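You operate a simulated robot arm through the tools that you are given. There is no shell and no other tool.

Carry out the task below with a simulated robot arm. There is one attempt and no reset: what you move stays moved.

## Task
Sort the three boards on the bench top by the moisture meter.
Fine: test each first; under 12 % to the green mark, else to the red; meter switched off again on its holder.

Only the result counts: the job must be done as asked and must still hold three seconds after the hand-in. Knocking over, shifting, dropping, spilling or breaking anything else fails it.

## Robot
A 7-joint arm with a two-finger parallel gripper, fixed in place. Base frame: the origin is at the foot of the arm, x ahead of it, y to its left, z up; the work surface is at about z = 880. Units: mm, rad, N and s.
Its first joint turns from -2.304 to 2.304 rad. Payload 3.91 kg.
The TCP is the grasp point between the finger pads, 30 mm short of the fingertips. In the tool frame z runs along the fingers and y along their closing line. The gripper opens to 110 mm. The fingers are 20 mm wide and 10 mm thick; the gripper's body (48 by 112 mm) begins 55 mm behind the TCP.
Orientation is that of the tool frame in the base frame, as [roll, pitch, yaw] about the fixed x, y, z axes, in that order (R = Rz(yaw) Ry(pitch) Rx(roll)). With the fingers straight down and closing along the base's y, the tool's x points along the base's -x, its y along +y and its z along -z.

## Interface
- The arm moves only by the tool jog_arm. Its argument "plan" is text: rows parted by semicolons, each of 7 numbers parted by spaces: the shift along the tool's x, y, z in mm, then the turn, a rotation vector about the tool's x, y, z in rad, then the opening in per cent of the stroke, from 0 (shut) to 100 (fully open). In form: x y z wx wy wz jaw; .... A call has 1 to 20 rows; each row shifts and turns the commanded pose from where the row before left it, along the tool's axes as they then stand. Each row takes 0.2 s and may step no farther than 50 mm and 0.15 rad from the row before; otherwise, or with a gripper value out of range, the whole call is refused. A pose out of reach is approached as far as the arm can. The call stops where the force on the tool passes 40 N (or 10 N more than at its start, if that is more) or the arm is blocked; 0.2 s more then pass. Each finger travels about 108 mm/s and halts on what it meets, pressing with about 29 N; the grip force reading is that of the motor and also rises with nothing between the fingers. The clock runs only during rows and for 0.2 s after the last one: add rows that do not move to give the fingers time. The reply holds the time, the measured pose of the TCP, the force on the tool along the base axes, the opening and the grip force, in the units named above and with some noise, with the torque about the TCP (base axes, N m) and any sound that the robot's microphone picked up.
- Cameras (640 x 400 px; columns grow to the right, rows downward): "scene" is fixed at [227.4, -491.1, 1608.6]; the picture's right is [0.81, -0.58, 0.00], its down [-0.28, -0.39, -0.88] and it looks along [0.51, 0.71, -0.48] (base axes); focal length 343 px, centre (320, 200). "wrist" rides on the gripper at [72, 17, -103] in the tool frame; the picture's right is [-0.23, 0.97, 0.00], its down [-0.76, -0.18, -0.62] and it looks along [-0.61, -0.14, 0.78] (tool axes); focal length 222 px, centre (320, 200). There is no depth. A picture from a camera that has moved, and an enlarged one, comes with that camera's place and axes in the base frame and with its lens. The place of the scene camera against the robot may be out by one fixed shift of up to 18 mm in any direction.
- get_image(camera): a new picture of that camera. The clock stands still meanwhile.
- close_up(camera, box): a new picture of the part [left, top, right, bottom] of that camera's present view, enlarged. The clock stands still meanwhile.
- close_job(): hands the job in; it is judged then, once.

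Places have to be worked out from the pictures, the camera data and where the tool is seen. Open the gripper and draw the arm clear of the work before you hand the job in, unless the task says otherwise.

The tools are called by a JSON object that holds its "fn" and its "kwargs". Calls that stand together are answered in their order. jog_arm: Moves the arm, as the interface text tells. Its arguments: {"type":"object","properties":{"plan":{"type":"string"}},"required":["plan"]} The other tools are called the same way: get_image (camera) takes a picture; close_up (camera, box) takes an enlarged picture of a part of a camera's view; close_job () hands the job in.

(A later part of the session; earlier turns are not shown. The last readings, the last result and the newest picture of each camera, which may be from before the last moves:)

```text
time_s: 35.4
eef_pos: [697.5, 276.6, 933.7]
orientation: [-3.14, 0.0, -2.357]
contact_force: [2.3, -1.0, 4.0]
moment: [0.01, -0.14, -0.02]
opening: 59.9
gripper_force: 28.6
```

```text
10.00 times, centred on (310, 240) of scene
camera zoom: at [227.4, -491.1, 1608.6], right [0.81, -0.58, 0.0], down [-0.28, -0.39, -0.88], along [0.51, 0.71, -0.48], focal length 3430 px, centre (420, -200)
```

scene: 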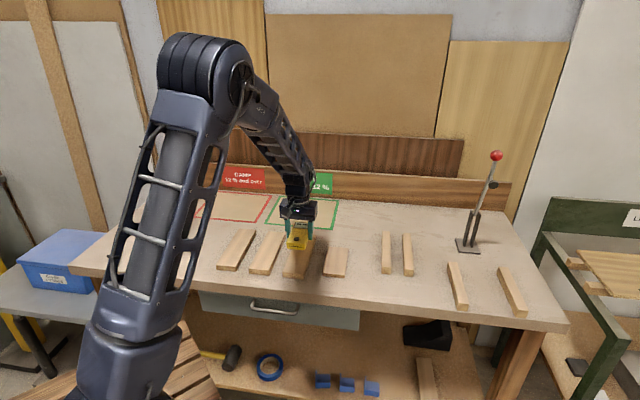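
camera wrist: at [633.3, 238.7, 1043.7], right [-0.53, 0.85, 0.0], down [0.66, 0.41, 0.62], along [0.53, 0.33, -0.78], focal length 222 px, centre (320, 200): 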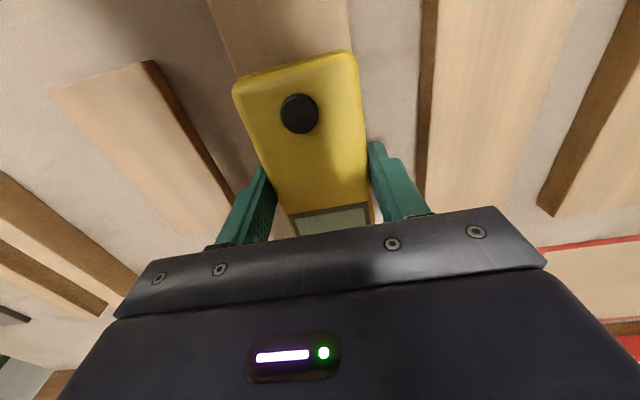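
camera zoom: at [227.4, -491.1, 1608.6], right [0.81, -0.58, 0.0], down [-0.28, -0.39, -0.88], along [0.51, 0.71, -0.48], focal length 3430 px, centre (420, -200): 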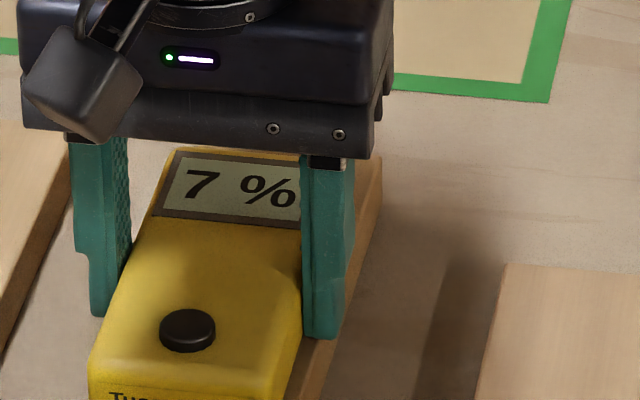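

Contact confirmed at 7 %, so the results are A = 13 % (damp), B = 6 % and C = 7 % (dry). I'll carry the meter back over its holder and check alignment before lowering.

{"fn": "jog_arm", "kwargs": {"plan": "0 0 -10 0 0 0 30;0 0 -42 0 0 0 30;4 -41 0 0 0 0 30;4 -40 0 0 0 0 30;2.5 -40 0 0 0 0 30;0 0 0 0 0 0 30"}}

{"fn": "get_image", "kwargs": {"camera": "wrist"}}

{"fn": "close_up", "kwargs": {"camera": "scene", "box": [290, 205, 370, 285]}}

```text
time_s: 36.8
eef_pos: [776.3, 183.7, 987.0]
orientation: [3.141, -0.001, -2.357]
contact_force: [0.2, -0.7, -1.9]
moment: [0.02, 0.0, 0.0]
opening: 59.7
gripper_force: 28.9
```

```text
taken
camera wrist: at [712.4, 145.8, 1090.0], right [-0.53, 0.85, 0.0], down [0.66, 0.41, 0.62], along [0.53, 0.33, -0.78], focal length 222 px, centre (320, 200)
```

wrist: 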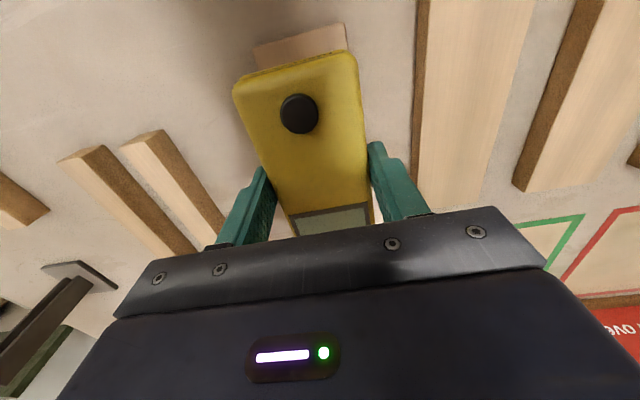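

```text
5.00 times, centred on (330, 245) of scene
camera zoom: at [227.4, -491.1, 1608.6], right [0.81, -0.58, 0.0], down [-0.28, -0.39, -0.88], along [0.51, 0.71, -0.48], focal length 1715 px, centre (270, -25)
```

zoom: 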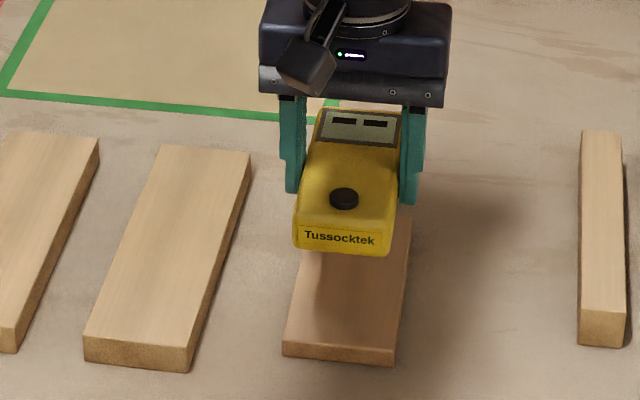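

The view matches the one from when I lifted it off, so it's aligned. Lowering gently onto the holder.

{"fn": "jog_arm", "kwargs": {"plan": "0 0 38 0 0 0 30;0 0 17 0 0 0 30;0 0 3 0 0 0 30;0 0 1.5 0 0 0 30;0 0 1 0 0 0 30;0 0 0 0 0 0 30"}}

{"fn": "close_up", "kwargs": {"camera": "scene", "box": [290, 205, 370, 285]}}

```text
time_s: 38.2
eef_pos: [774.9, 183.0, 925.9]
orientation: [3.141, 0.001, -2.357]
contact_force: [-2.1, -1.5, 8.5]
moment: [-0.07, 0.31, 0.02]
opening: 59.6
gripper_force: 29.3
```

```text
5.00 times, centred on (330, 245) of scene
camera zoom: at [227.4, -491.1, 1608.6], right [0.81, -0.58, 0.0], down [-0.28, -0.39, -0.88], along [0.51, 0.71, -0.48], focal length 1715 px, centre (270, -25)
```

zoom: 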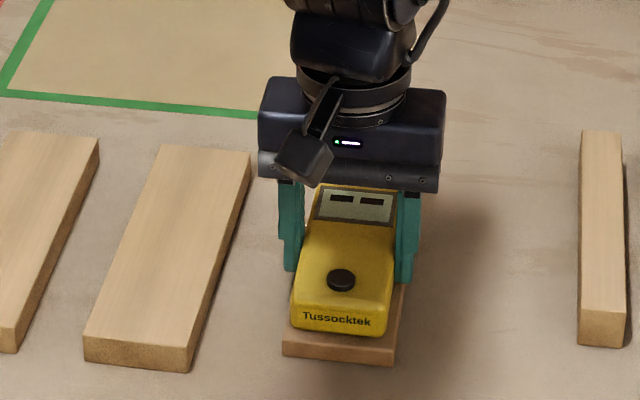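

The meter is seated on the holder (about 8 N contact). I'll release, raise, close the fingers and return above the button.

{"fn": "jog_arm", "kwargs": {"plan": "0 0 0 0 0 0 50;0 0 0 0 0 0 65;0 0 0 0 0 0 80;0 0 0 0 0 0 80;0 0 -40 0 0 0 80;0 0 -40 0 0 0 80;0 0 0 0 0 0 80"}}

{"fn": "get_image", "kwargs": {"camera": "wrist"}}

{"fn": "close_up", "kwargs": {"camera": "scene", "box": [290, 205, 370, 285]}}

```text
time_s: 39.8
eef_pos: [775.2, 183.8, 1005.6]
orientation: [3.14, 0.0, -2.356]
contact_force: [0.2, 0.6, 0.4]
moment: [0.05, 0.03, 0.03]
opening: 88.0
gripper_force: 0.0
```

```text
taken
camera wrist: at [710.8, 145.2, 1108.8], right [-0.53, 0.85, 0.0], down [0.66, 0.41, 0.62], along [0.53, 0.33, -0.78], focal length 222 px, centre (320, 200)
```

wrist: 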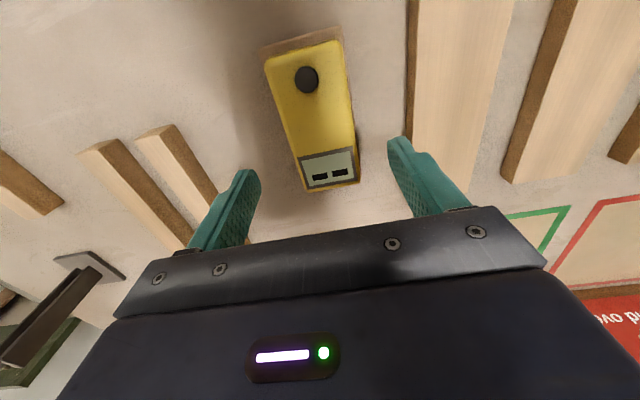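

```text
5.00 times, centred on (330, 245) of scene
camera zoom: at [227.4, -491.1, 1608.6], right [0.81, -0.58, 0.0], down [-0.28, -0.39, -0.88], along [0.51, 0.71, -0.48], focal length 1715 px, centre (270, -25)
```

zoom: 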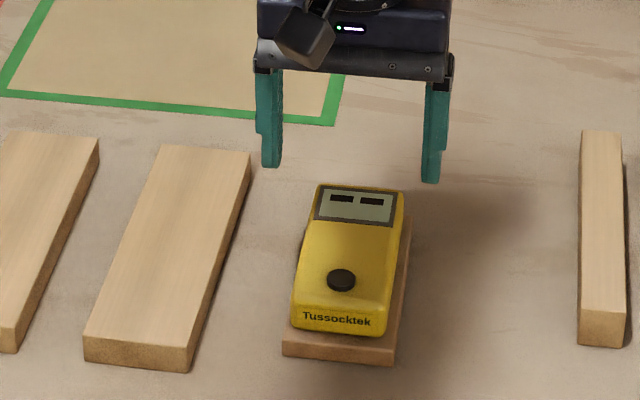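

The button measures (744, 153.5), essentially unchanged. I'll move over it with closed fingers and descend to just above.

{"fn": "jog_arm", "kwargs": {"plan": "43.7 0 0 0 0 0 0;0 0 0 0 0 0 0;0 0 0 0 0 0 0;0 0 38 0 0 0 0;0 0 0 0 0 0 0"}}

{"fn": "close_up", "kwargs": {"camera": "wrist", "box": [260, 85, 380, 235]}}

```text
time_s: 41.0
eef_pos: [745.3, 152.3, 967.7]
orientation: [-3.14, -0.002, -2.354]
contact_force: [0.2, -0.2, 0.8]
moment: [0.0, 0.02, 0.03]
opening: 0.0
gripper_force: 29.1
```

```text
2.67 times, centred on (320, 160) of wrist
camera zoom: at [681.4, 114.2, 1070.5], right [-0.53, 0.85, 0.0], down [0.66, 0.41, 0.62], along [0.53, 0.33, -0.78], focal length 592 px, centre (320, 307)
```

zoom: 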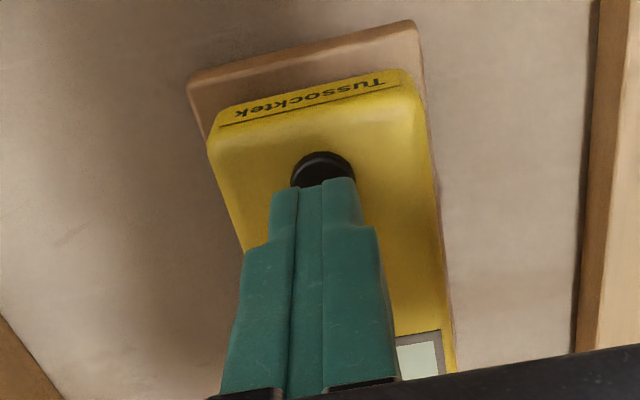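

The button is right under the fingertips. Pressing slowly as before.

{"fn": "jog_arm", "kwargs": {"plan": "0 0 9 0 0 0 0;0 0 2 0 0 0 0;0 0 1.5 0 0 0 0;0 0 1.5 0 0 0 0;0 0 1 0 0 0 0;0 0 1 0 0 0 0"}}

{"fn": "close_up", "kwargs": {"camera": "scene", "box": [300, 215, 370, 285]}}

```text
time_s: 42.4
eef_pos: [745.4, 152.7, 951.9]
orientation: [3.141, 0.001, -2.357]
contact_force: [6.7, -1.2, 15.1]
moment: [-0.03, -0.18, -0.03]
opening: 0.0
gripper_force: 28.9
heard: click
```

```text
5.71 times, centred on (335, 250) of scene
camera zoom: at [227.4, -491.1, 1608.6], right [0.81, -0.58, 0.0], down [-0.28, -0.39, -0.88], along [0.51, 0.71, -0.48], focal length 1960 px, centre (234, -86)
```

zoom: 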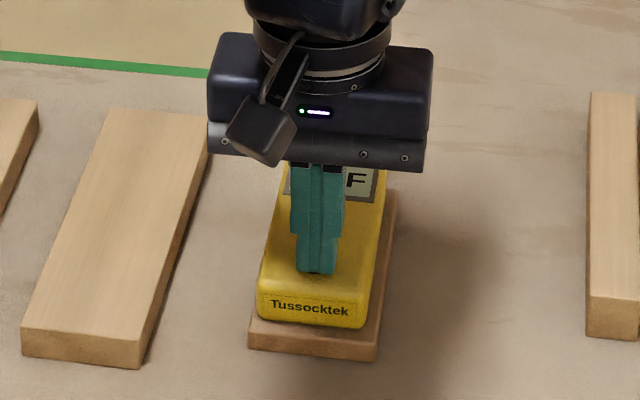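

One click, and the display shows "..F" (OFF). I'll lift straight up well clear and confirm.

{"fn": "jog_arm", "kwargs": {"plan": "0 0 -15 0 0 0 0;0 0 -45 0 0 0 0;0 0 -45 0 0 0 0;0 0 -45 0 0 0 0;0 0 0 0 0 0 0"}}

{"fn": "close_up", "kwargs": {"camera": "scene", "box": [300, 215, 370, 285]}}

{"fn": "close_up", "kwargs": {"camera": "scene", "box": [180, 170, 360, 285]}}

{"fn": "get_image", "kwargs": {"camera": "wrist"}}

```text
time_s: 43.6
eef_pos: [744.8, 152.1, 1103.0]
orientation: [3.141, 0.0, -2.357]
contact_force: [0.1, -0.2, -0.5]
moment: [0.04, 0.0, -0.01]
opening: 0.0
gripper_force: 28.9
```

```text
5.71 times, centred on (335, 250) of scene
camera zoom: at [227.4, -491.1, 1608.6], right [0.81, -0.58, 0.0], down [-0.28, -0.39, -0.88], along [0.51, 0.71, -0.48], focal length 1960 px, centre (234, -86)
```

zoom: 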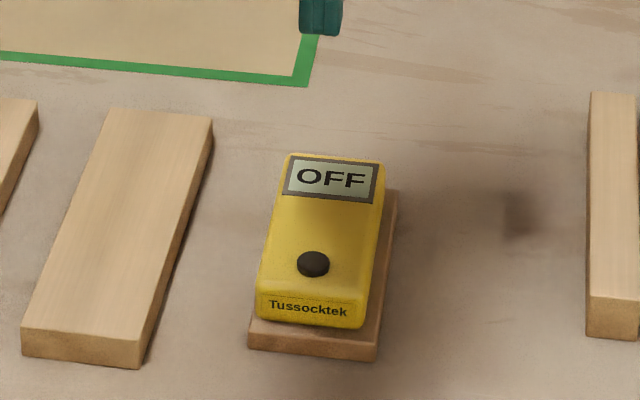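

```text
3.48 times, centred on (270, 228) of scene
camera zoom: at [227.4, -491.1, 1608.6], right [0.81, -0.58, 0.0], down [-0.28, -0.39, -0.88], along [0.51, 0.71, -0.48], focal length 1193 px, centre (494, 104)
```

zoom: 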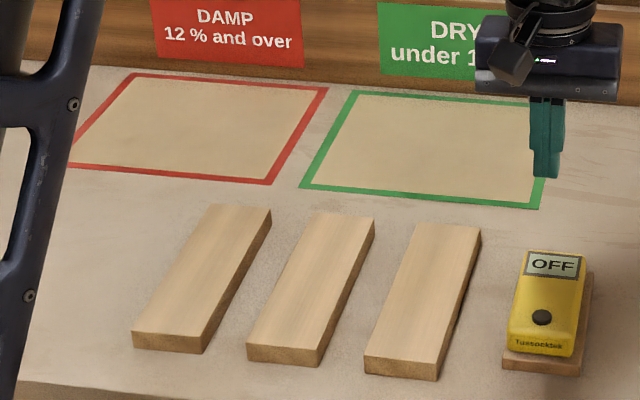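

```text
taken
camera wrist: at [679.9, 114.3, 1206.2], right [-0.53, 0.85, 0.0], down [0.66, 0.41, 0.62], along [0.53, 0.33, -0.78], focal length 222 px, centre (320, 200)
```

wrist: 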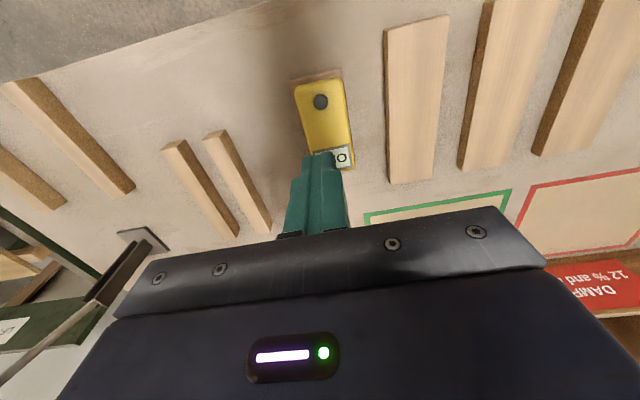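

The meter is OFF and seated on its holder. The marks work out at green n 872–1105, e 115–381 and red n 873–1105, e −180…78; the boards (about 207 × 65) fit lengthwise. To stay in reach I'll grip each board about 50 mm toward its near end, starting with board C (dry).

{"fn": "jog_arm", "kwargs": {"plan": "-2 41 0 0 0 0 85;-2 40 0 0 0 0 85;-2 40 0 0 0 0 85;0 0 45 0 0 0 85;0 0 45 0 0 0 85;0 0 0 0 0 0 85"}}

{"fn": "get_image", "kwargs": {"camera": "wrist"}}

```text
time_s: 45.0
eef_pos: [662.3, 241.0, 1011.8]
orientation: [3.141, 0.0, -2.358]
contact_force: [0.0, -0.4, -0.4]
moment: [0.01, -0.03, 0.01]
opening: 93.3
gripper_force: 0.0
```

```text
taken
camera wrist: at [599.5, 203.6, 1113.3], right [-0.53, 0.85, 0.0], down [0.66, 0.41, 0.62], along [0.53, 0.33, -0.78], focal length 222 px, centre (320, 200)
```

wrist: 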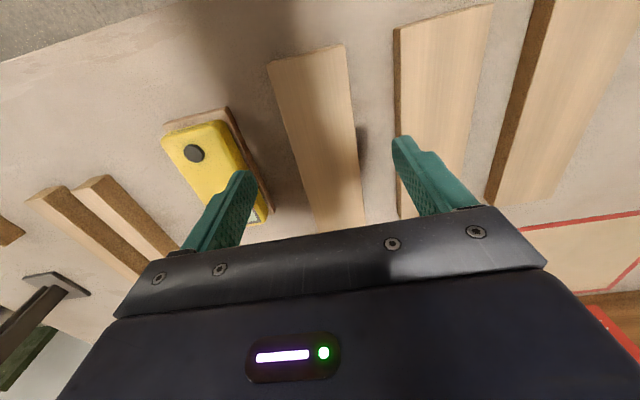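

{"fn": "close_up", "kwargs": {"camera": "wrist", "box": [250, 30, 410, 240]}}

{"fn": "close_up", "kwargs": {"camera": "scene", "box": [250, 215, 350, 285]}}

```text
1.90 times, centred on (330, 135) of wrist
camera zoom: at [599.5, 203.6, 1113.3], right [-0.53, 0.85, 0.0], down [0.66, 0.41, 0.62], along [0.53, 0.33, -0.78], focal length 423 px, centre (301, 324)
```

zoom: 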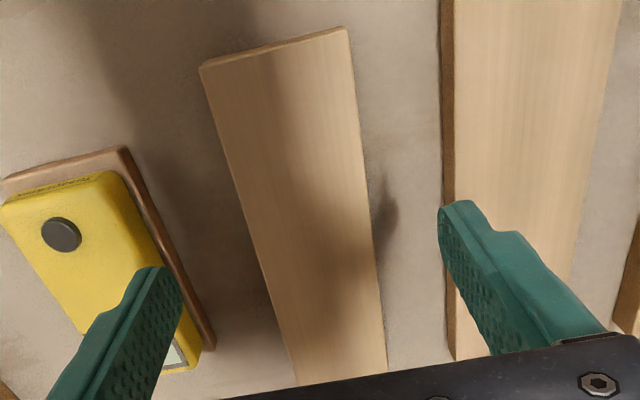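

```text
5.71 times, centred on (300, 250) of scene
camera zoom: at [227.4, -491.1, 1608.6], right [0.81, -0.58, 0.0], down [-0.28, -0.39, -0.88], along [0.51, 0.71, -0.48], focal length 1960 px, centre (434, -86)
```

zoom: 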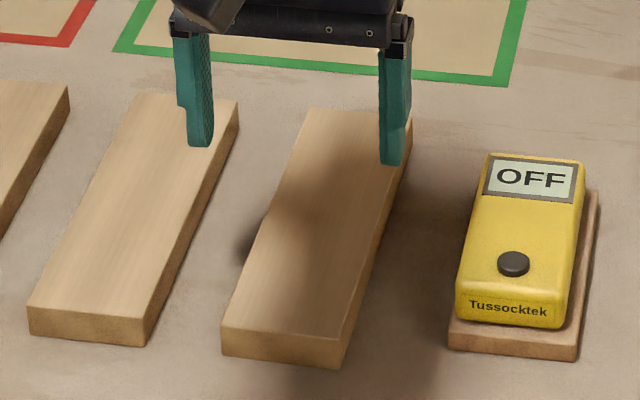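

Board C spans n≈584.5–792.5 and is centred in e under the tool (e≈298), skewed by at most 1°. I'll descend to 914 (fingertips about 4 mm above the bench) and close on it.

{"fn": "jog_arm", "kwargs": {"plan": "0 0 45 0 0 0 85;0 0 35 0 0 0 85;0 0 12 0 0 0 85;0 0 5 0 0 0 85;0 0 0 0 0 0 85;0 0 0 0 0 0 40;0 0 0 0 0 0 40;0 0 0 0 0 0 40"}}

{"fn": "close_up", "kwargs": {"camera": "scene", "box": [250, 205, 350, 285]}}

{"fn": "get_image", "kwargs": {"camera": "wrist"}}

```text
time_s: 46.8
eef_pos: [662.6, 242.1, 914.1]
orientation: [-3.141, 0.001, -2.357]
contact_force: [0.5, -0.1, 0.4]
moment: [0.03, 0.03, -0.02]
opening: 65.8
gripper_force: 29.2
```

```text
5.00 times, centred on (300, 245) of scene
camera zoom: at [227.4, -491.1, 1608.6], right [0.81, -0.58, 0.0], down [-0.28, -0.39, -0.88], along [0.51, 0.71, -0.48], focal length 1715 px, centre (420, -25)
```

zoom: 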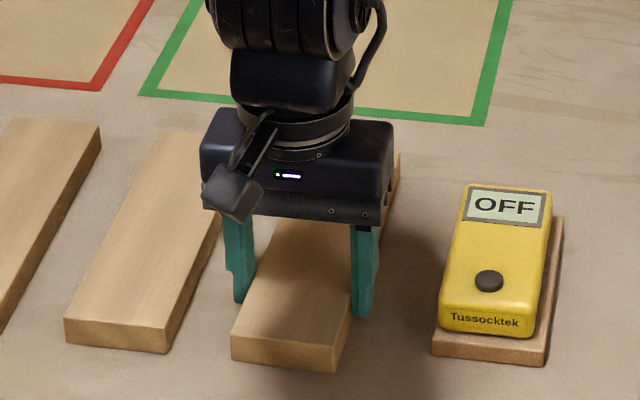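

```text
taken
camera wrist: at [599.0, 203.6, 1017.8], right [-0.53, 0.85, 0.0], down [0.66, 0.41, 0.62], along [0.53, 0.33, -0.78], focal length 222 px, centre (320, 200)
```

wrist: 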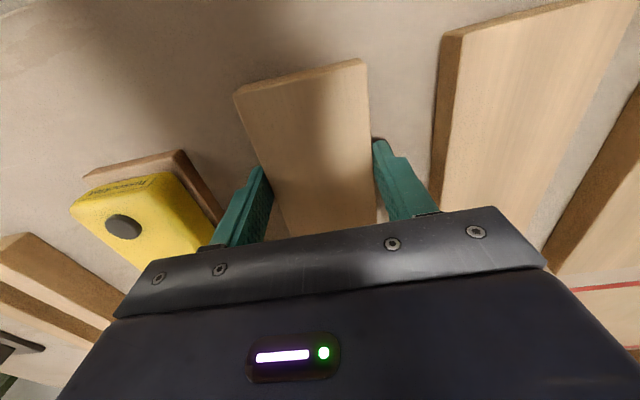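

Gripped at 65.8 mm. I'll lift 60 mm and check the board stays level.

{"fn": "jog_arm", "kwargs": {"plan": "0 0 -5 0 0 0 40;0 0 -15 0 0 0 40;0 0 -40 0 0 0 40;0 0 0 0 0 0 40"}}

{"fn": "close_up", "kwargs": {"camera": "scene", "box": [250, 185, 350, 285]}}

{"fn": "get_image", "kwargs": {"camera": "wrist"}}

```text
time_s: 47.8
eef_pos: [663.4, 243.7, 973.6]
orientation: [-3.141, 0.001, -2.358]
contact_force: [0.8, -0.4, -1.9]
moment: [-0.06, 0.08, -0.02]
opening: 65.5
gripper_force: 29.0
```

```text
4.00 times, centred on (300, 235) of scene
camera zoom: at [227.4, -491.1, 1608.6], right [0.81, -0.58, 0.0], down [-0.28, -0.39, -0.88], along [0.51, 0.71, -0.48], focal length 1372 px, centre (400, 60)
```

zoom: 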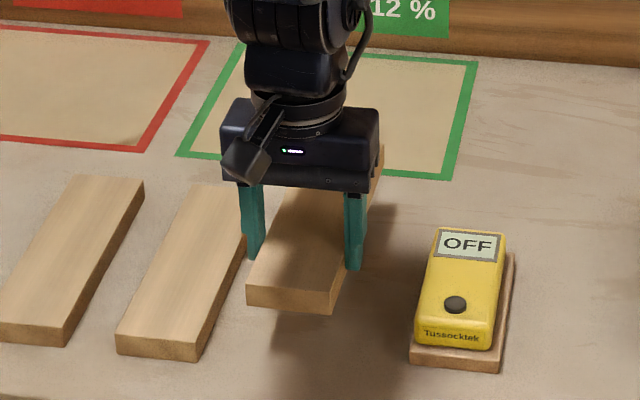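

```text
taken
camera wrist: at [600.5, 204.5, 1078.0], right [-0.53, 0.85, 0.0], down [0.66, 0.41, 0.62], along [0.53, 0.33, -0.78], focal length 222 px, centre (320, 200)
```

wrist: 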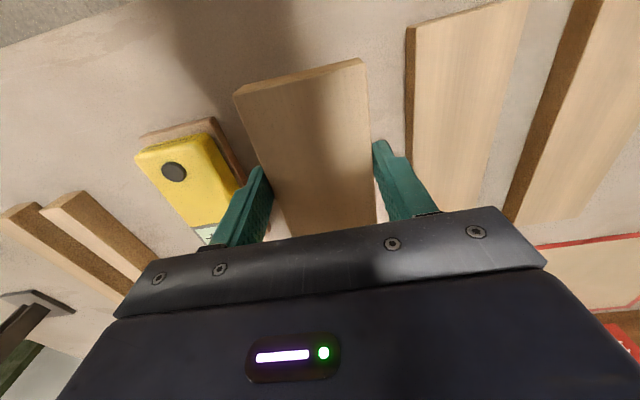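

The board is level and secure. I'll carry it out toward the green mark: TCP target n≈939, e≈250 (board centre n≈988).

{"fn": "jog_arm", "kwargs": {"plan": "-42.5 6.7 0 0 0 0 40;-42.5 6.7 0 0 0 0 40;-42.5 6.7 0 0 0 0 40;-42.5 6.7 0 0 0 0 40;-42.5 6.7 0 0 0 0 40;-42.5 6.7 0 0 0 0 40;-42.5 6.7 0 0 0 0 40;0 0 0 0 0 0 40;0 0 0 0 0 0 40"}}

{"fn": "get_image", "kwargs": {"camera": "wrist"}}

{"fn": "close_up", "kwargs": {"camera": "scene", "box": [240, 160, 360, 240]}}

```text
time_s: 49.8
eef_pos: [840.9, 485.5, 973.1]
orientation: [-3.14, -0.001, -2.356]
contact_force: [-0.2, 0.0, -1.7]
moment: [-0.04, 0.04, 0.03]
opening: 65.6
gripper_force: 28.9
```

```text
taken
camera wrist: at [775.9, 447.4, 1076.3], right [-0.53, 0.85, 0.0], down [0.66, 0.41, 0.62], along [0.53, 0.33, -0.78], focal length 222 px, centre (320, 200)
```

wrist: 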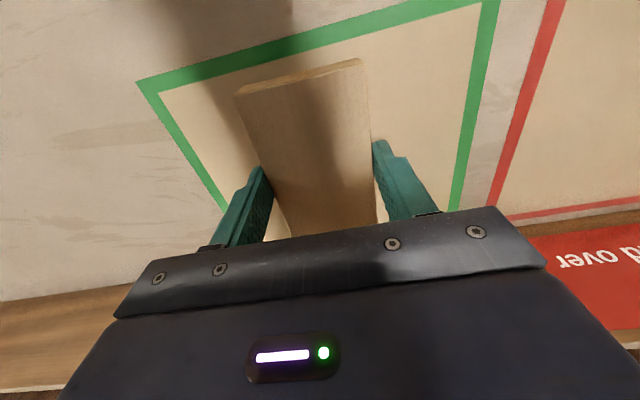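

```text
5.00 times, centred on (300, 200) of scene
camera zoom: at [227.4, -491.1, 1608.6], right [0.81, -0.58, 0.0], down [-0.28, -0.39, -0.88], along [0.51, 0.71, -0.48], focal length 1715 px, centre (420, 200)
```

zoom: 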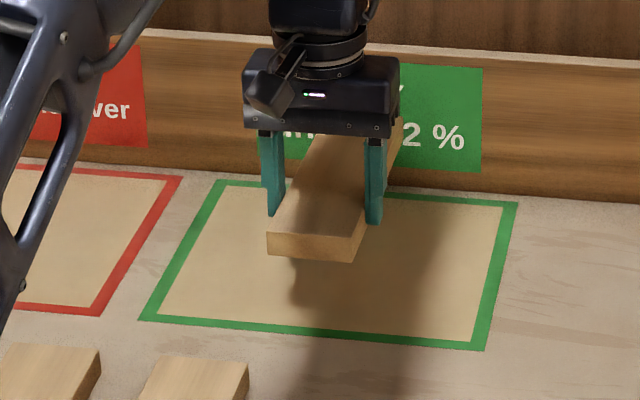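

The arm reaches the spot. The green outline measures n≈867–1100, e≈114–382, so I'll pull back about 2.5 mm to centre the board, then lower it gently.

{"fn": "jog_arm", "kwargs": {"plan": "2.5 0 0 0 0 0 40;0 0 35 0 0 0 40;0 0 14 0 0 0 40;0 0 5 0 0 0 40;0 0 2 0 0 0 40;0 0 1 0 0 0 40;0 0 0 0 0 0 40"}}

{"fn": "close_up", "kwargs": {"camera": "scene", "box": [240, 160, 360, 240]}}

{"fn": "get_image", "kwargs": {"camera": "wrist"}}

```text
time_s: 51.4
eef_pos: [838.2, 483.8, 917.5]
orientation: [3.141, 0.001, -2.356]
contact_force: [-0.2, 0.0, -1.5]
moment: [-0.03, 0.03, 0.01]
opening: 65.4
gripper_force: 28.6
```

```text
5.00 times, centred on (300, 200) of scene
camera zoom: at [227.4, -491.1, 1608.6], right [0.81, -0.58, 0.0], down [-0.28, -0.39, -0.88], along [0.51, 0.71, -0.48], focal length 1715 px, centre (420, 200)
```

zoom: 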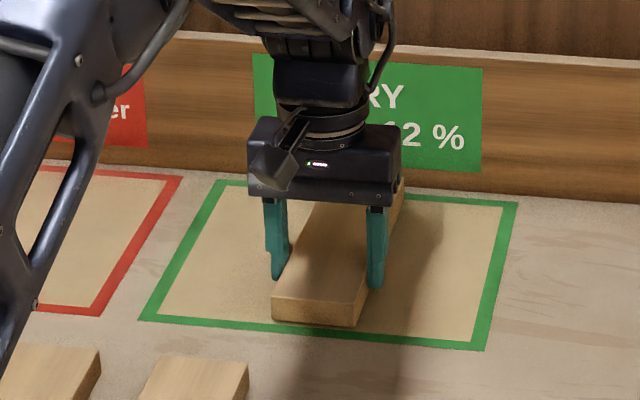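

```text
taken
camera wrist: at [774.8, 444.3, 1020.5], right [-0.53, 0.85, 0.0], down [0.66, 0.41, 0.62], along [0.53, 0.33, -0.78], focal length 222 px, centre (320, 200)
```

wrist: 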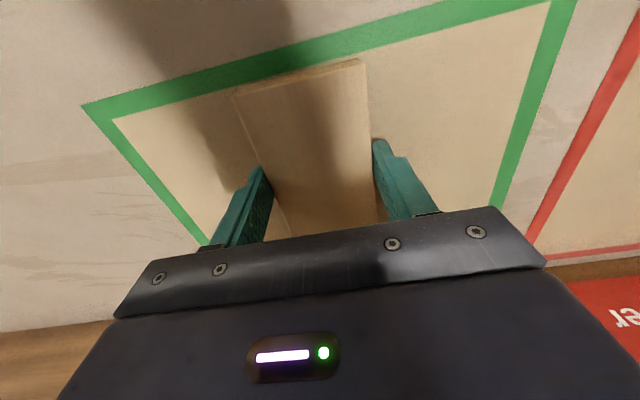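

The board's near end sits just inside the green outline (n≈880 vs inner edge 879). I'll lower the last 3 mm to contact.

{"fn": "jog_arm", "kwargs": {"plan": "0 0 1.5 0 0 0 40;0 0 1 0 0 0 40;0 0 0.7 0 0 0 40;0 0 0 0 0 0 40"}}

```text
time_s: 52.4
eef_pos: [839.0, 483.8, 913.8]
orientation: [3.141, 0.002, -2.357]
contact_force: [1.5, -0.1, 5.9]
moment: [0.09, -0.05, -0.19]
opening: 65.5
gripper_force: 29.3
```

Contact at about 7 N means the board is on the bench. I'll release just enough, rise straight up and look.

{"fn": "jog_arm", "kwargs": {"plan": "0 0 0 0 0 0 65;0 0 0 0 0 0 72;0 0 0 0 0 0 74;0 0 0 0 0 0 74;0 0 -15 0 0 0 74;0 0 -40 0 0 0 74;0 0 -40 0 0 0 74;0 0 0 0 0 0 74"}}

{"fn": "get_image", "kwargs": {"camera": "wrist"}}

{"fn": "close_up", "kwargs": {"camera": "scene", "box": [240, 160, 360, 240]}}

```text
time_s: 54.2
eef_pos: [839.1, 482.7, 1007.7]
orientation: [3.14, 0.0, -2.356]
contact_force: [-0.1, -0.5, 0.1]
moment: [-0.04, -0.01, 0.0]
opening: 81.2
gripper_force: 0.1
```

```text
taken
camera wrist: at [775.2, 444.1, 1112.1], right [-0.53, 0.85, 0.0], down [0.66, 0.41, 0.62], along [0.53, 0.33, -0.78], focal length 222 px, centre (320, 200)
```

wrist: 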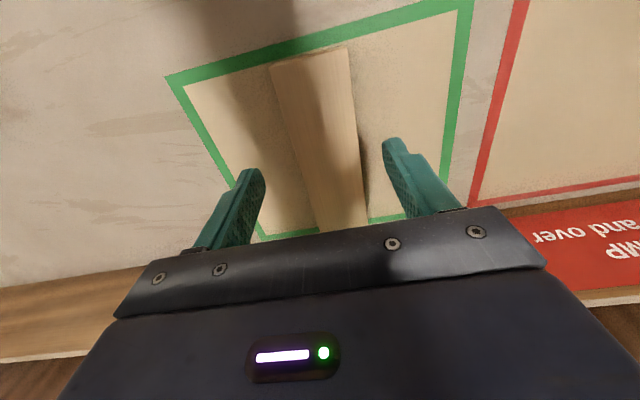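

```text
5.00 times, centred on (300, 200) of scene
camera zoom: at [227.4, -491.1, 1608.6], right [0.81, -0.58, 0.0], down [-0.28, -0.39, -0.88], along [0.51, 0.71, -0.48], focal length 1715 px, centre (420, 200)
```

zoom: 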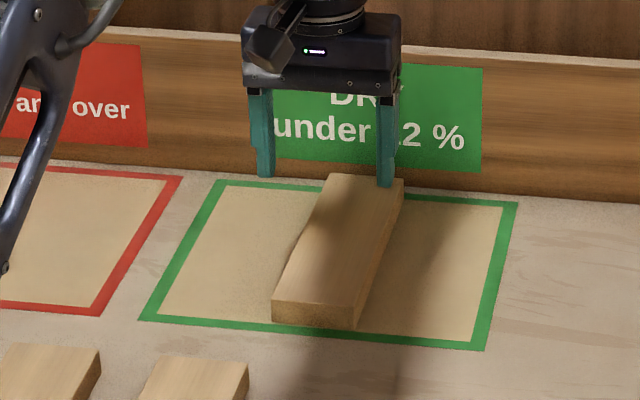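

Board C lies inside the green outline. Now I'll go back for board B (dry), targeting above n≈640, e≈191.

{"fn": "jog_arm", "kwargs": {"plan": "42 8.7 0 0 0 0 85;42 8.7 0 0 0 0 85;42 8.7 0 0 0 0 85;42 8.7 0 0 0 0 85;42 8.7 0 0 0 0 85;42 8.7 0 0 0 0 85;42 8.7 0 0 0 0 85;0 0 0 0 0 0 85;0 0 0 0 0 0 85"}}

{"fn": "get_image", "kwargs": {"camera": "wrist"}}

{"fn": "close_up", "kwargs": {"camera": "wrist", "box": [250, 30, 410, 240]}}

```text
time_s: 56.2
eef_pos: [585.7, 318.3, 1008.7]
orientation: [-3.141, 0.0, -2.354]
contact_force: [1.2, 0.3, 0.1]
moment: [0.05, 0.02, -0.04]
opening: 94.0
gripper_force: 0.2
```

```text
taken
camera wrist: at [521.0, 279.3, 1112.0], right [-0.53, 0.85, 0.0], down [0.66, 0.41, 0.62], along [0.53, 0.33, -0.78], focal length 222 px, centre (320, 200)
```

wrist: 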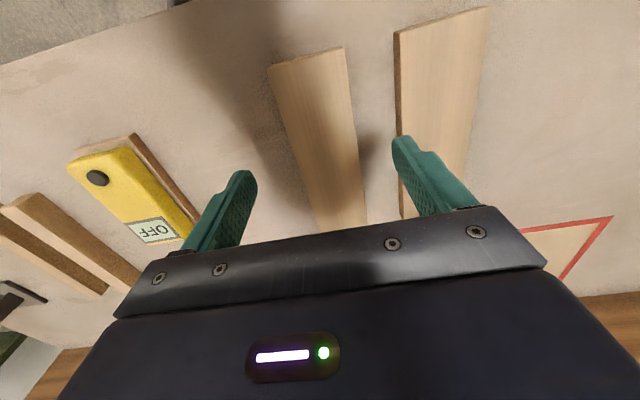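

```text
1.90 times, centred on (330, 135) of wrist
camera zoom: at [521.0, 279.3, 1112.0], right [-0.53, 0.85, 0.0], down [0.66, 0.41, 0.62], along [0.53, 0.33, -0.78], focal length 423 px, centre (301, 324)
```

zoom: 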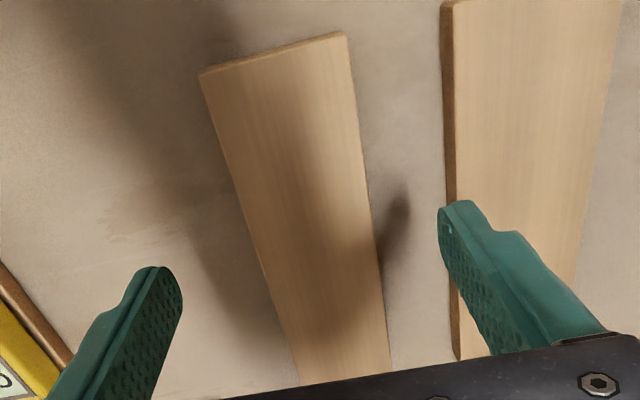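

Board B's near end is at n≈584 and it's centred at e≈189, right under the tool. Descending and gripping the same way.

{"fn": "jog_arm", "kwargs": {"plan": "0 0 45 0 0 0 85;0 0 32 0 0 0 85;0 0 12 0 0 0 85;0 0 5.5 0 0 0 85;0 0 0 0 0 0 85;0 0 0 0 0 0 40;0 0 0 0 0 0 40;0 0 0 0 0 0 40"}}

{"fn": "close_up", "kwargs": {"camera": "scene", "box": [210, 195, 330, 285]}}

{"fn": "get_image", "kwargs": {"camera": "wrist"}}

```text
time_s: 58.0
eef_pos: [589.0, 317.3, 913.9]
orientation: [3.14, 0.0, -2.356]
contact_force: [-0.3, 0.4, 0.6]
moment: [0.03, -0.07, 0.07]
opening: 65.4
gripper_force: 29.7
```

```text
4.44 times, centred on (270, 240) of scene
camera zoom: at [227.4, -491.1, 1608.6], right [0.81, -0.58, 0.0], down [-0.28, -0.39, -0.88], along [0.51, 0.71, -0.48], focal length 1525 px, centre (542, 22)
```

zoom: 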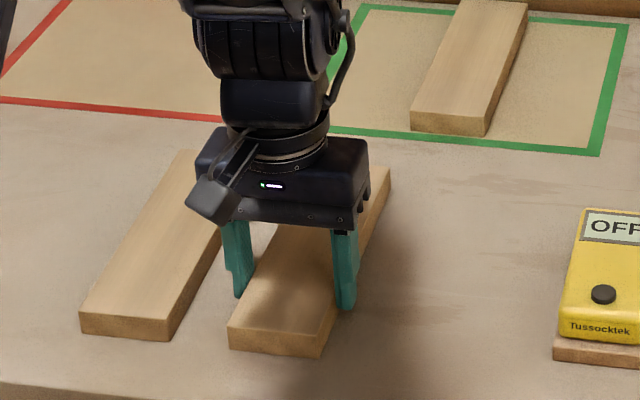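

```text
taken
camera wrist: at [523.4, 279.1, 1017.8], right [-0.53, 0.85, 0.0], down [0.66, 0.41, 0.62], along [0.53, 0.33, -0.78], focal length 222 px, centre (320, 200)
```

wrist: 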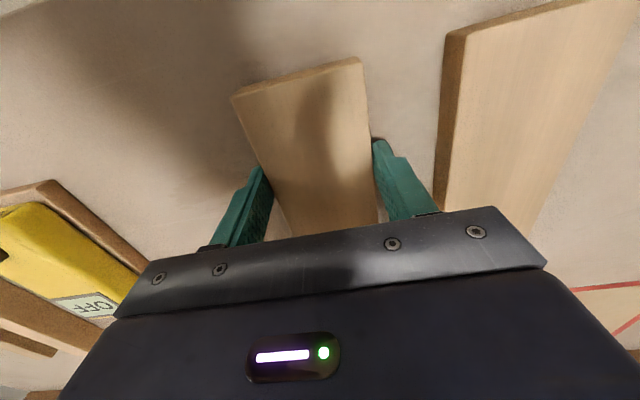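

Gripped at 65.4 mm. I'll lift and carry it to the left slot in the green mark (TCP n≈935, e≈161), checking before lowering.

{"fn": "jog_arm", "kwargs": {"plan": "0 0 -5 0 0 0 40;0 0 -15 0 0 0 40;0 0 -45 0 0 0 40;-42 4.3 0 0 0 0 40;-42 4.3 0 0 0 0 40;-42 4.3 0 0 0 0 40;-42 4.3 0 0 0 0 40;-42 4.3 0 0 0 0 40;-42 4.3 0 0 0 0 40;-42 4.3 0 0 0 0 40;0 0 0 0 0 0 40;0 0 0 0 0 0 40"}}

{"fn": "get_image", "kwargs": {"camera": "wrist"}}

{"fn": "close_up", "kwargs": {"camera": "scene", "box": [240, 160, 360, 240]}}

```text
time_s: 60.6
eef_pos: [774.6, 548.7, 980.3]
orientation: [3.141, -0.001, -2.355]
contact_force: [0.2, -0.1, -1.6]
moment: [-0.09, 0.11, 0.0]
opening: 65.2
gripper_force: 29.2
```

```text
taken
camera wrist: at [710.2, 510.3, 1083.4], right [-0.53, 0.85, 0.0], down [0.66, 0.41, 0.62], along [0.53, 0.33, -0.78], focal length 222 px, centre (320, 200)
```

wrist: 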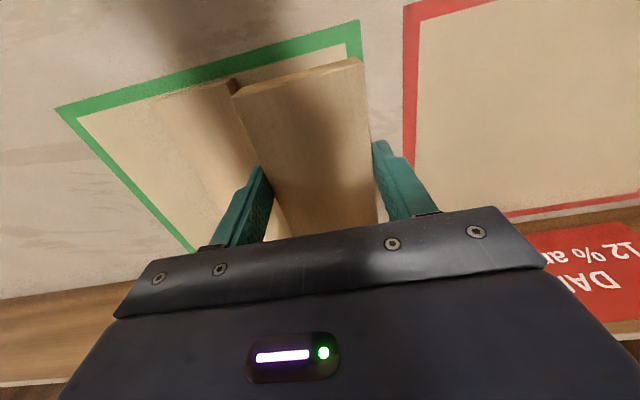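

```text
5.00 times, centred on (300, 200) of scene
camera zoom: at [227.4, -491.1, 1608.6], right [0.81, -0.58, 0.0], down [-0.28, -0.39, -0.88], along [0.51, 0.71, -0.48], focal length 1715 px, centre (420, 200)
```

zoom: 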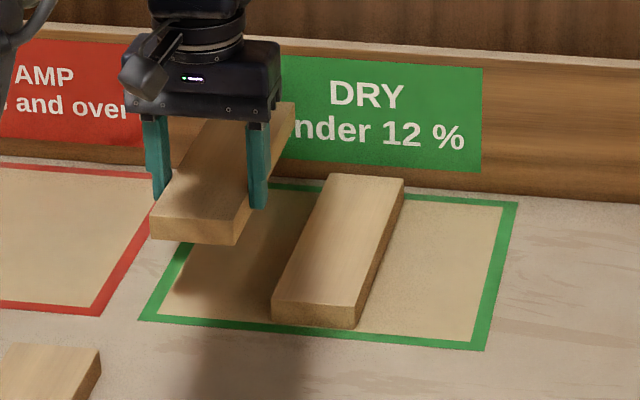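

At n=935.7, e=160 the board clears board C by about 24 mm. Shifting 1 mm right and lowering.

{"fn": "jog_arm", "kwargs": {"plan": "0 -1 0 0 0 0 40;0 0 40 0 0 0 40;0 0 18 0 0 0 40;0 0 4 0 0 0 40;0 0 2 0 0 0 40;0 0 0 0 0 0 40"}}

{"fn": "close_up", "kwargs": {"camera": "scene", "box": [240, 160, 360, 240]}}

{"fn": "get_image", "kwargs": {"camera": "wrist"}}

```text
time_s: 62.0
eef_pos: [774.6, 548.0, 914.8]
orientation: [3.141, 0.0, -2.356]
contact_force: [-0.5, 0.4, -1.7]
moment: [-0.06, 0.06, -0.02]
opening: 65.7
gripper_force: 28.8
```

```text
5.00 times, centred on (300, 200) of scene
camera zoom: at [227.4, -491.1, 1608.6], right [0.81, -0.58, 0.0], down [-0.28, -0.39, -0.88], along [0.51, 0.71, -0.48], focal length 1715 px, centre (420, 200)
```

zoom: 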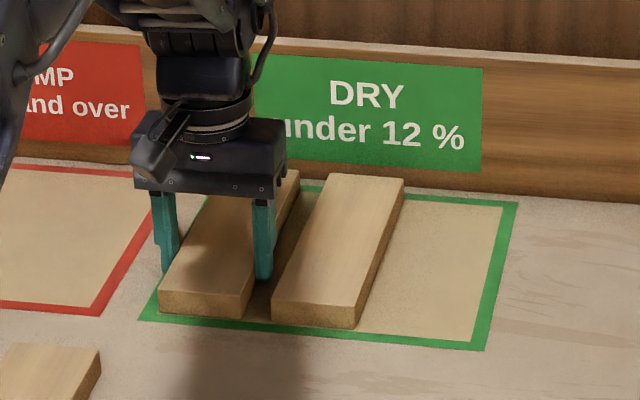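

```text
taken
camera wrist: at [710.9, 508.2, 1018.6], right [-0.53, 0.85, 0.0], down [0.66, 0.41, 0.62], along [0.53, 0.33, -0.78], focal length 222 px, centre (320, 200)
```

wrist: 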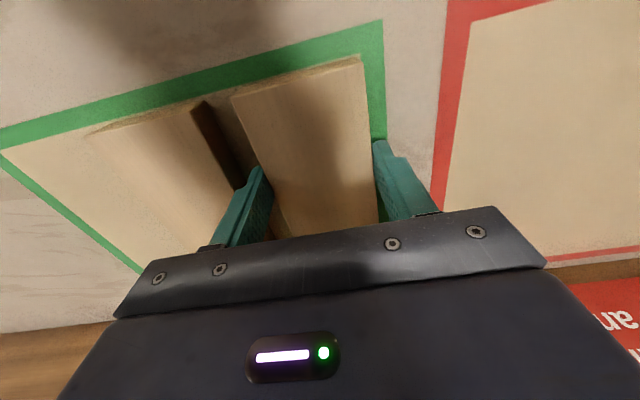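

Nearly touching, with good clearance to board C. I'll lower the last millimetre, then release with a small opening and rise.

{"fn": "jog_arm", "kwargs": {"plan": "0 0 0.8 0 0 0 40;0 0 0.6 0 0 0 40;0 0 0 0 0 0 40"}}

```text
time_s: 62.8
eef_pos: [775.6, 546.6, 914.8]
orientation: [-3.14, -0.002, -2.356]
contact_force: [1.0, 0.0, 4.6]
moment: [0.05, -0.14, 0.02]
opening: 65.6
gripper_force: 29.0
```

Contact at about 6 N. Releasing to 70 % and rising straight up.

{"fn": "jog_arm", "kwargs": {"plan": "0 0 0 0 0 0 64;0 0 0 0 0 0 68;0 0 0 0 0 0 70;0 0 0 0 0 0 70;0 0 -10 0 0 0 70;0 0 -40 0 0 0 70;0 0 -45 0 0 0 70;0 0 0 0 0 0 70"}}

{"fn": "get_image", "kwargs": {"camera": "wrist"}}

{"fn": "close_up", "kwargs": {"camera": "scene", "box": [240, 160, 360, 240]}}

```text
time_s: 64.6
eef_pos: [776.1, 549.6, 1009.4]
orientation: [-3.141, -0.001, -2.355]
contact_force: [-0.1, -0.1, -0.5]
moment: [-0.02, 0.01, -0.02]
opening: 77.1
gripper_force: 0.1
```

```text
taken
camera wrist: at [711.1, 510.1, 1111.6], right [-0.53, 0.85, 0.0], down [0.66, 0.41, 0.62], along [0.53, 0.33, -0.78], focal length 222 px, centre (320, 200)
```

wrist: 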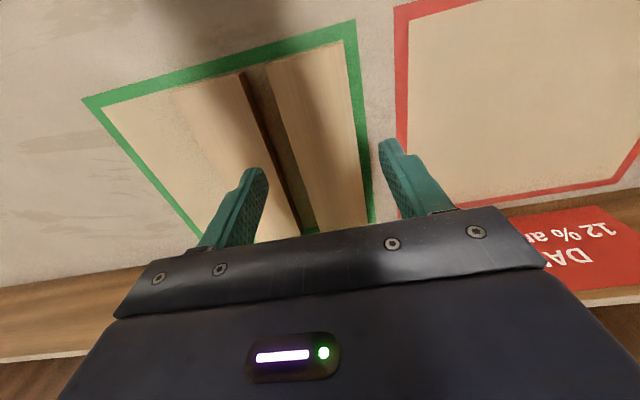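

```text
5.00 times, centred on (300, 200) of scene
camera zoom: at [227.4, -491.1, 1608.6], right [0.81, -0.58, 0.0], down [-0.28, -0.39, -0.88], along [0.51, 0.71, -0.48], focal length 1715 px, centre (420, 200)
```

zoom: 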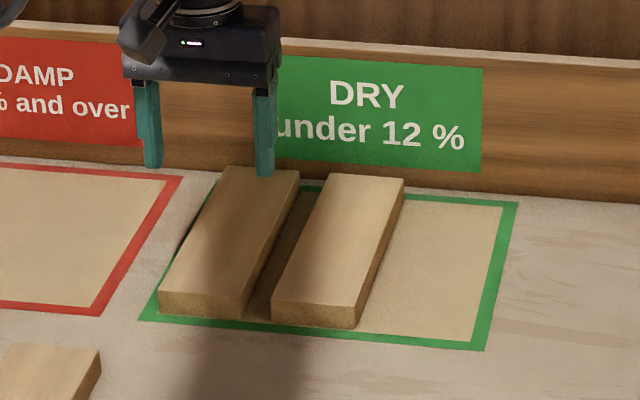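

Both dry boards lie inside the green outline. Next is board A (damp): I'll move above n≈640, e≈83.5.

{"fn": "jog_arm", "kwargs": {"plan": "42.2 11 0 0 0 0 70;42.2 11 0 0 0 0 85;42.2 11 0 0 0 0 85;42.2 11 0 0 0 0 85;42.2 11 0 0 0 0 85;42.2 11 0 0 0 0 85;42.2 11 0 0 0 0 85;0 0 0 0 0 0 85;0 0 0 0 0 0 85"}}

{"fn": "get_image", "kwargs": {"camera": "wrist"}}

{"fn": "close_up", "kwargs": {"camera": "wrist", "box": [250, 30, 410, 240]}}

```text
time_s: 66.6
eef_pos: [511.9, 390.4, 1012.9]
orientation: [3.141, 0.0, -2.354]
contact_force: [0.3, -0.1, -0.6]
moment: [0.04, 0.01, -0.01]
opening: 93.5
gripper_force: 0.0
```

```text
taken
camera wrist: at [447.6, 352.7, 1116.5], right [-0.53, 0.85, 0.0], down [0.66, 0.41, 0.62], along [0.53, 0.33, -0.78], focal length 222 px, centre (320, 200)
```

wrist: 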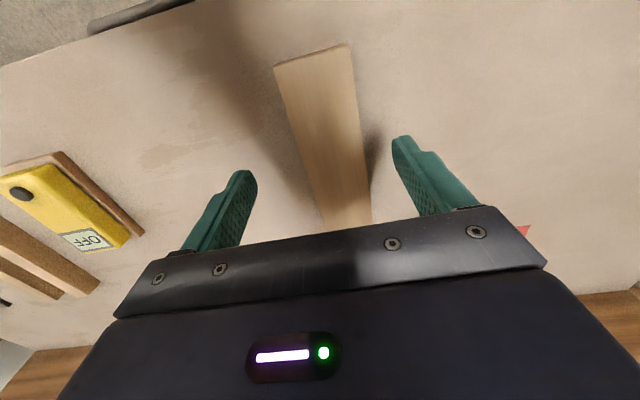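

```text
1.90 times, centred on (330, 135) of wrist
camera zoom: at [447.6, 352.7, 1116.5], right [-0.53, 0.85, 0.0], down [0.66, 0.41, 0.62], along [0.53, 0.33, -0.78], focal length 423 px, centre (301, 324)
```

zoom: 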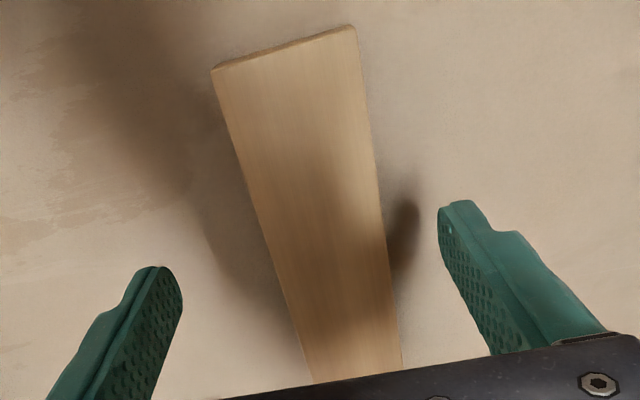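

Board A's centre is at e≈81.5, about 3.5 mm left of the tool. I'll correct that, descend and grip.

{"fn": "jog_arm", "kwargs": {"plan": "0 3.5 0 0 0 0 85;0 0 45 0 0 0 85;0 0 35 0 0 0 85;0 0 12 0 0 0 85;0 0 5 0 0 0 85;0 0 0 0 0 0 85"}}

{"fn": "get_image", "kwargs": {"camera": "wrist"}}

```text
time_s: 68.0
eef_pos: [510.8, 394.2, 913.2]
orientation: [3.141, 0.0, -2.358]
contact_force: [0.2, -0.6, -0.3]
moment: [-0.04, -0.01, 0.01]
opening: 93.2
gripper_force: 0.0
```

```text
taken
camera wrist: at [446.4, 356.0, 1016.7], right [-0.53, 0.85, 0.0], down [0.66, 0.41, 0.62], along [0.53, 0.33, -0.78], focal length 222 px, centre (320, 200)
```

wrist: 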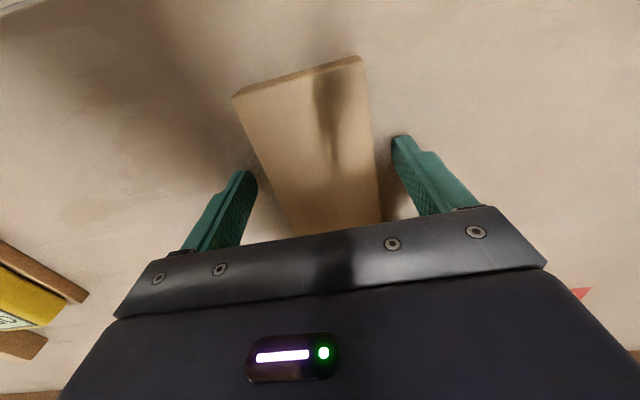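

Board A is centred between the fingers. Closing on it and lifting 65 mm.

{"fn": "jog_arm", "kwargs": {"plan": "0 0 0 0 0 0 40;0 0 0 0 0 0 40;0 0 0 0 0 0 40;0 0 -5 0 0 0 40;0 0 -15 0 0 0 40;0 0 -45 0 0 0 40;0 0 0 0 0 0 40"}}

{"fn": "get_image", "kwargs": {"camera": "wrist"}}

{"fn": "get_image", "kwargs": {"camera": "scene"}}

```text
time_s: 69.6
eef_pos: [509.3, 397.1, 980.6]
orientation: [-3.14, 0.0, -2.355]
contact_force: [-0.3, 0.2, -2.2]
moment: [-0.01, 0.03, -0.02]
opening: 65.3
gripper_force: 29.1
```

```text
taken
camera wrist: at [444.7, 357.7, 1082.8], right [-0.53, 0.85, 0.0], down [0.66, 0.41, 0.62], along [0.53, 0.33, -0.78], focal length 222 px, centre (320, 200)
```

wrist: 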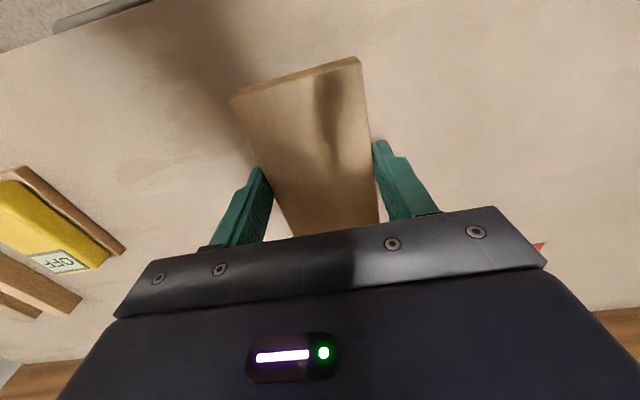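

```text
taken
```

scene: 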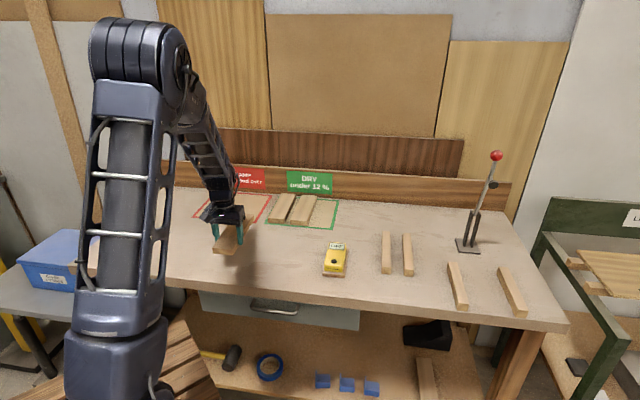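

Board A is held level. Carrying it to the red mark: TCP target n≈935, e≈−45.

{"fn": "jog_arm", "kwargs": {"plan": "-36.8 15.6 0 0 0 0 40;-36.8 15.6 0 0 0 0 40;-36.8 15.6 0 0 0 0 40;-36.8 15.6 0 0 0 0 40;-36.8 15.6 0 0 0 0 40;-36.8 15.6 0 0 0 0 40;-36.8 15.6 0 0 0 0 40;-36.8 15.6 0 0 0 0 40;0 0 0 0 0 0 40;0 0 0 0 0 0 40"}}

{"fn": "get_image", "kwargs": {"camera": "wrist"}}

{"fn": "close_up", "kwargs": {"camera": "scene", "box": [170, 160, 350, 250]}}

```text
time_s: 71.8
eef_pos: [630.9, 693.5, 978.9]
orientation: [3.141, -0.001, -2.356]
contact_force: [-0.1, -0.4, -1.4]
moment: [-0.05, 0.07, 0.02]
opening: 65.5
gripper_force: 29.0
```

```text
taken
camera wrist: at [565.4, 655.5, 1081.8], right [-0.53, 0.85, 0.0], down [0.66, 0.41, 0.62], along [0.53, 0.33, -0.78], focal length 222 px, centre (320, 200)
```

wrist: 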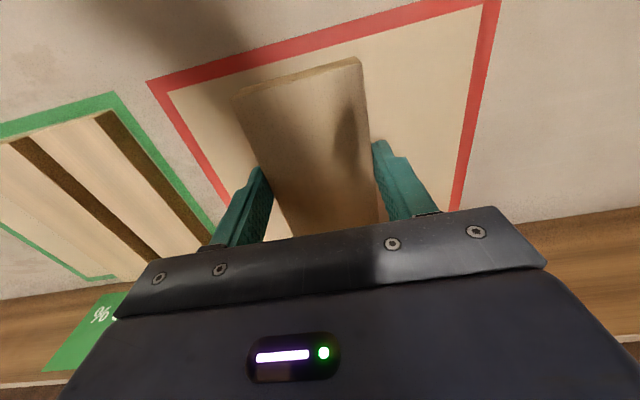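

```text
3.56 times, centred on (260, 205) of scene
camera zoom: at [227.4, -491.1, 1608.6], right [0.81, -0.58, 0.0], down [-0.28, -0.39, -0.88], along [0.51, 0.71, -0.48], focal length 1220 px, centre (533, 182)
```

zoom: 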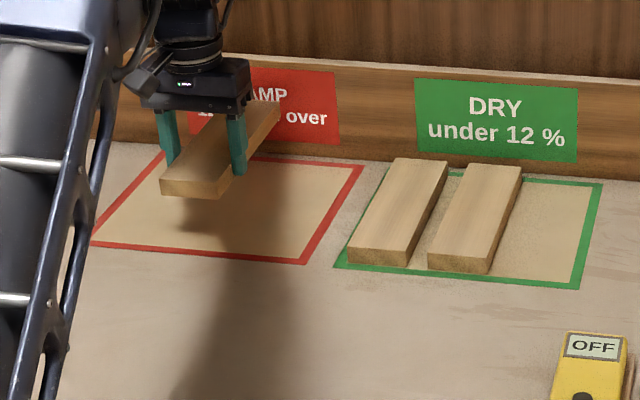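

Over the red mark at n=936, e=−44, well inside the outline. Lowering gently.

{"fn": "jog_arm", "kwargs": {"plan": "0 0 40 0 0 0 40;0 0 17 0 0 0 40;0 0 4 0 0 0 40;0 0 2 0 0 0 40;0 0 0 0 0 0 40"}}

{"fn": "get_image", "kwargs": {"camera": "wrist"}}

{"fn": "close_up", "kwargs": {"camera": "scene", "box": [170, 160, 350, 250]}}

```text
time_s: 73.0
eef_pos: [630.9, 691.0, 914.9]
orientation: [3.141, 0.001, -2.357]
contact_force: [0.9, 0.5, -1.1]
moment: [-0.02, 0.05, 0.04]
opening: 65.3
gripper_force: 29.2
```

```text
taken
camera wrist: at [566.3, 653.3, 1018.1], right [-0.53, 0.85, 0.0], down [0.66, 0.41, 0.62], along [0.53, 0.33, -0.78], focal length 222 px, centre (320, 200)
```

wrist: 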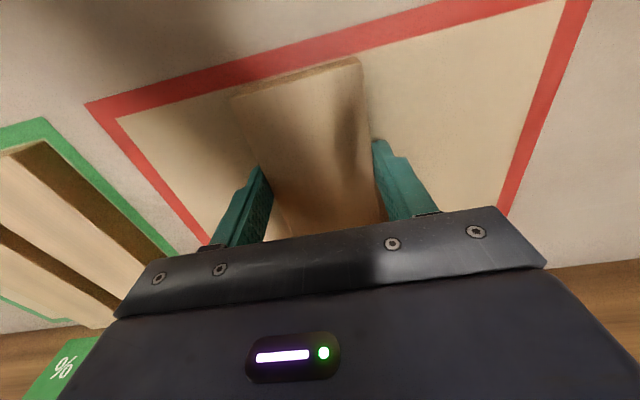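

```text
3.56 times, centred on (260, 205) of scene
camera zoom: at [227.4, -491.1, 1608.6], right [0.81, -0.58, 0.0], down [-0.28, -0.39, -0.88], along [0.51, 0.71, -0.48], focal length 1220 px, centre (533, 182)
```

zoom: 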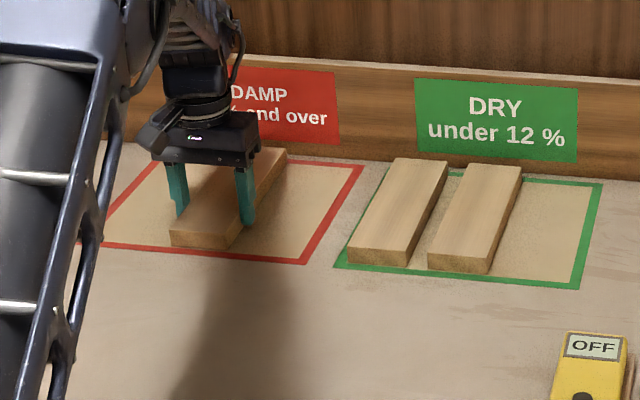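

The near end is just inside the red line. Lowering the last millimetre to contact.

{"fn": "jog_arm", "kwargs": {"plan": "0 0 0.8 0 0 0 40;0 0 0.6 0 0 0 40;0 0 0 0 0 0 40"}}

```text
time_s: 73.8
eef_pos: [630.8, 691.0, 913.5]
orientation: [3.141, 0.0, -2.357]
contact_force: [0.6, -0.3, 4.1]
moment: [0.23, -0.12, 0.08]
opening: 65.6
gripper_force: 29.0
```

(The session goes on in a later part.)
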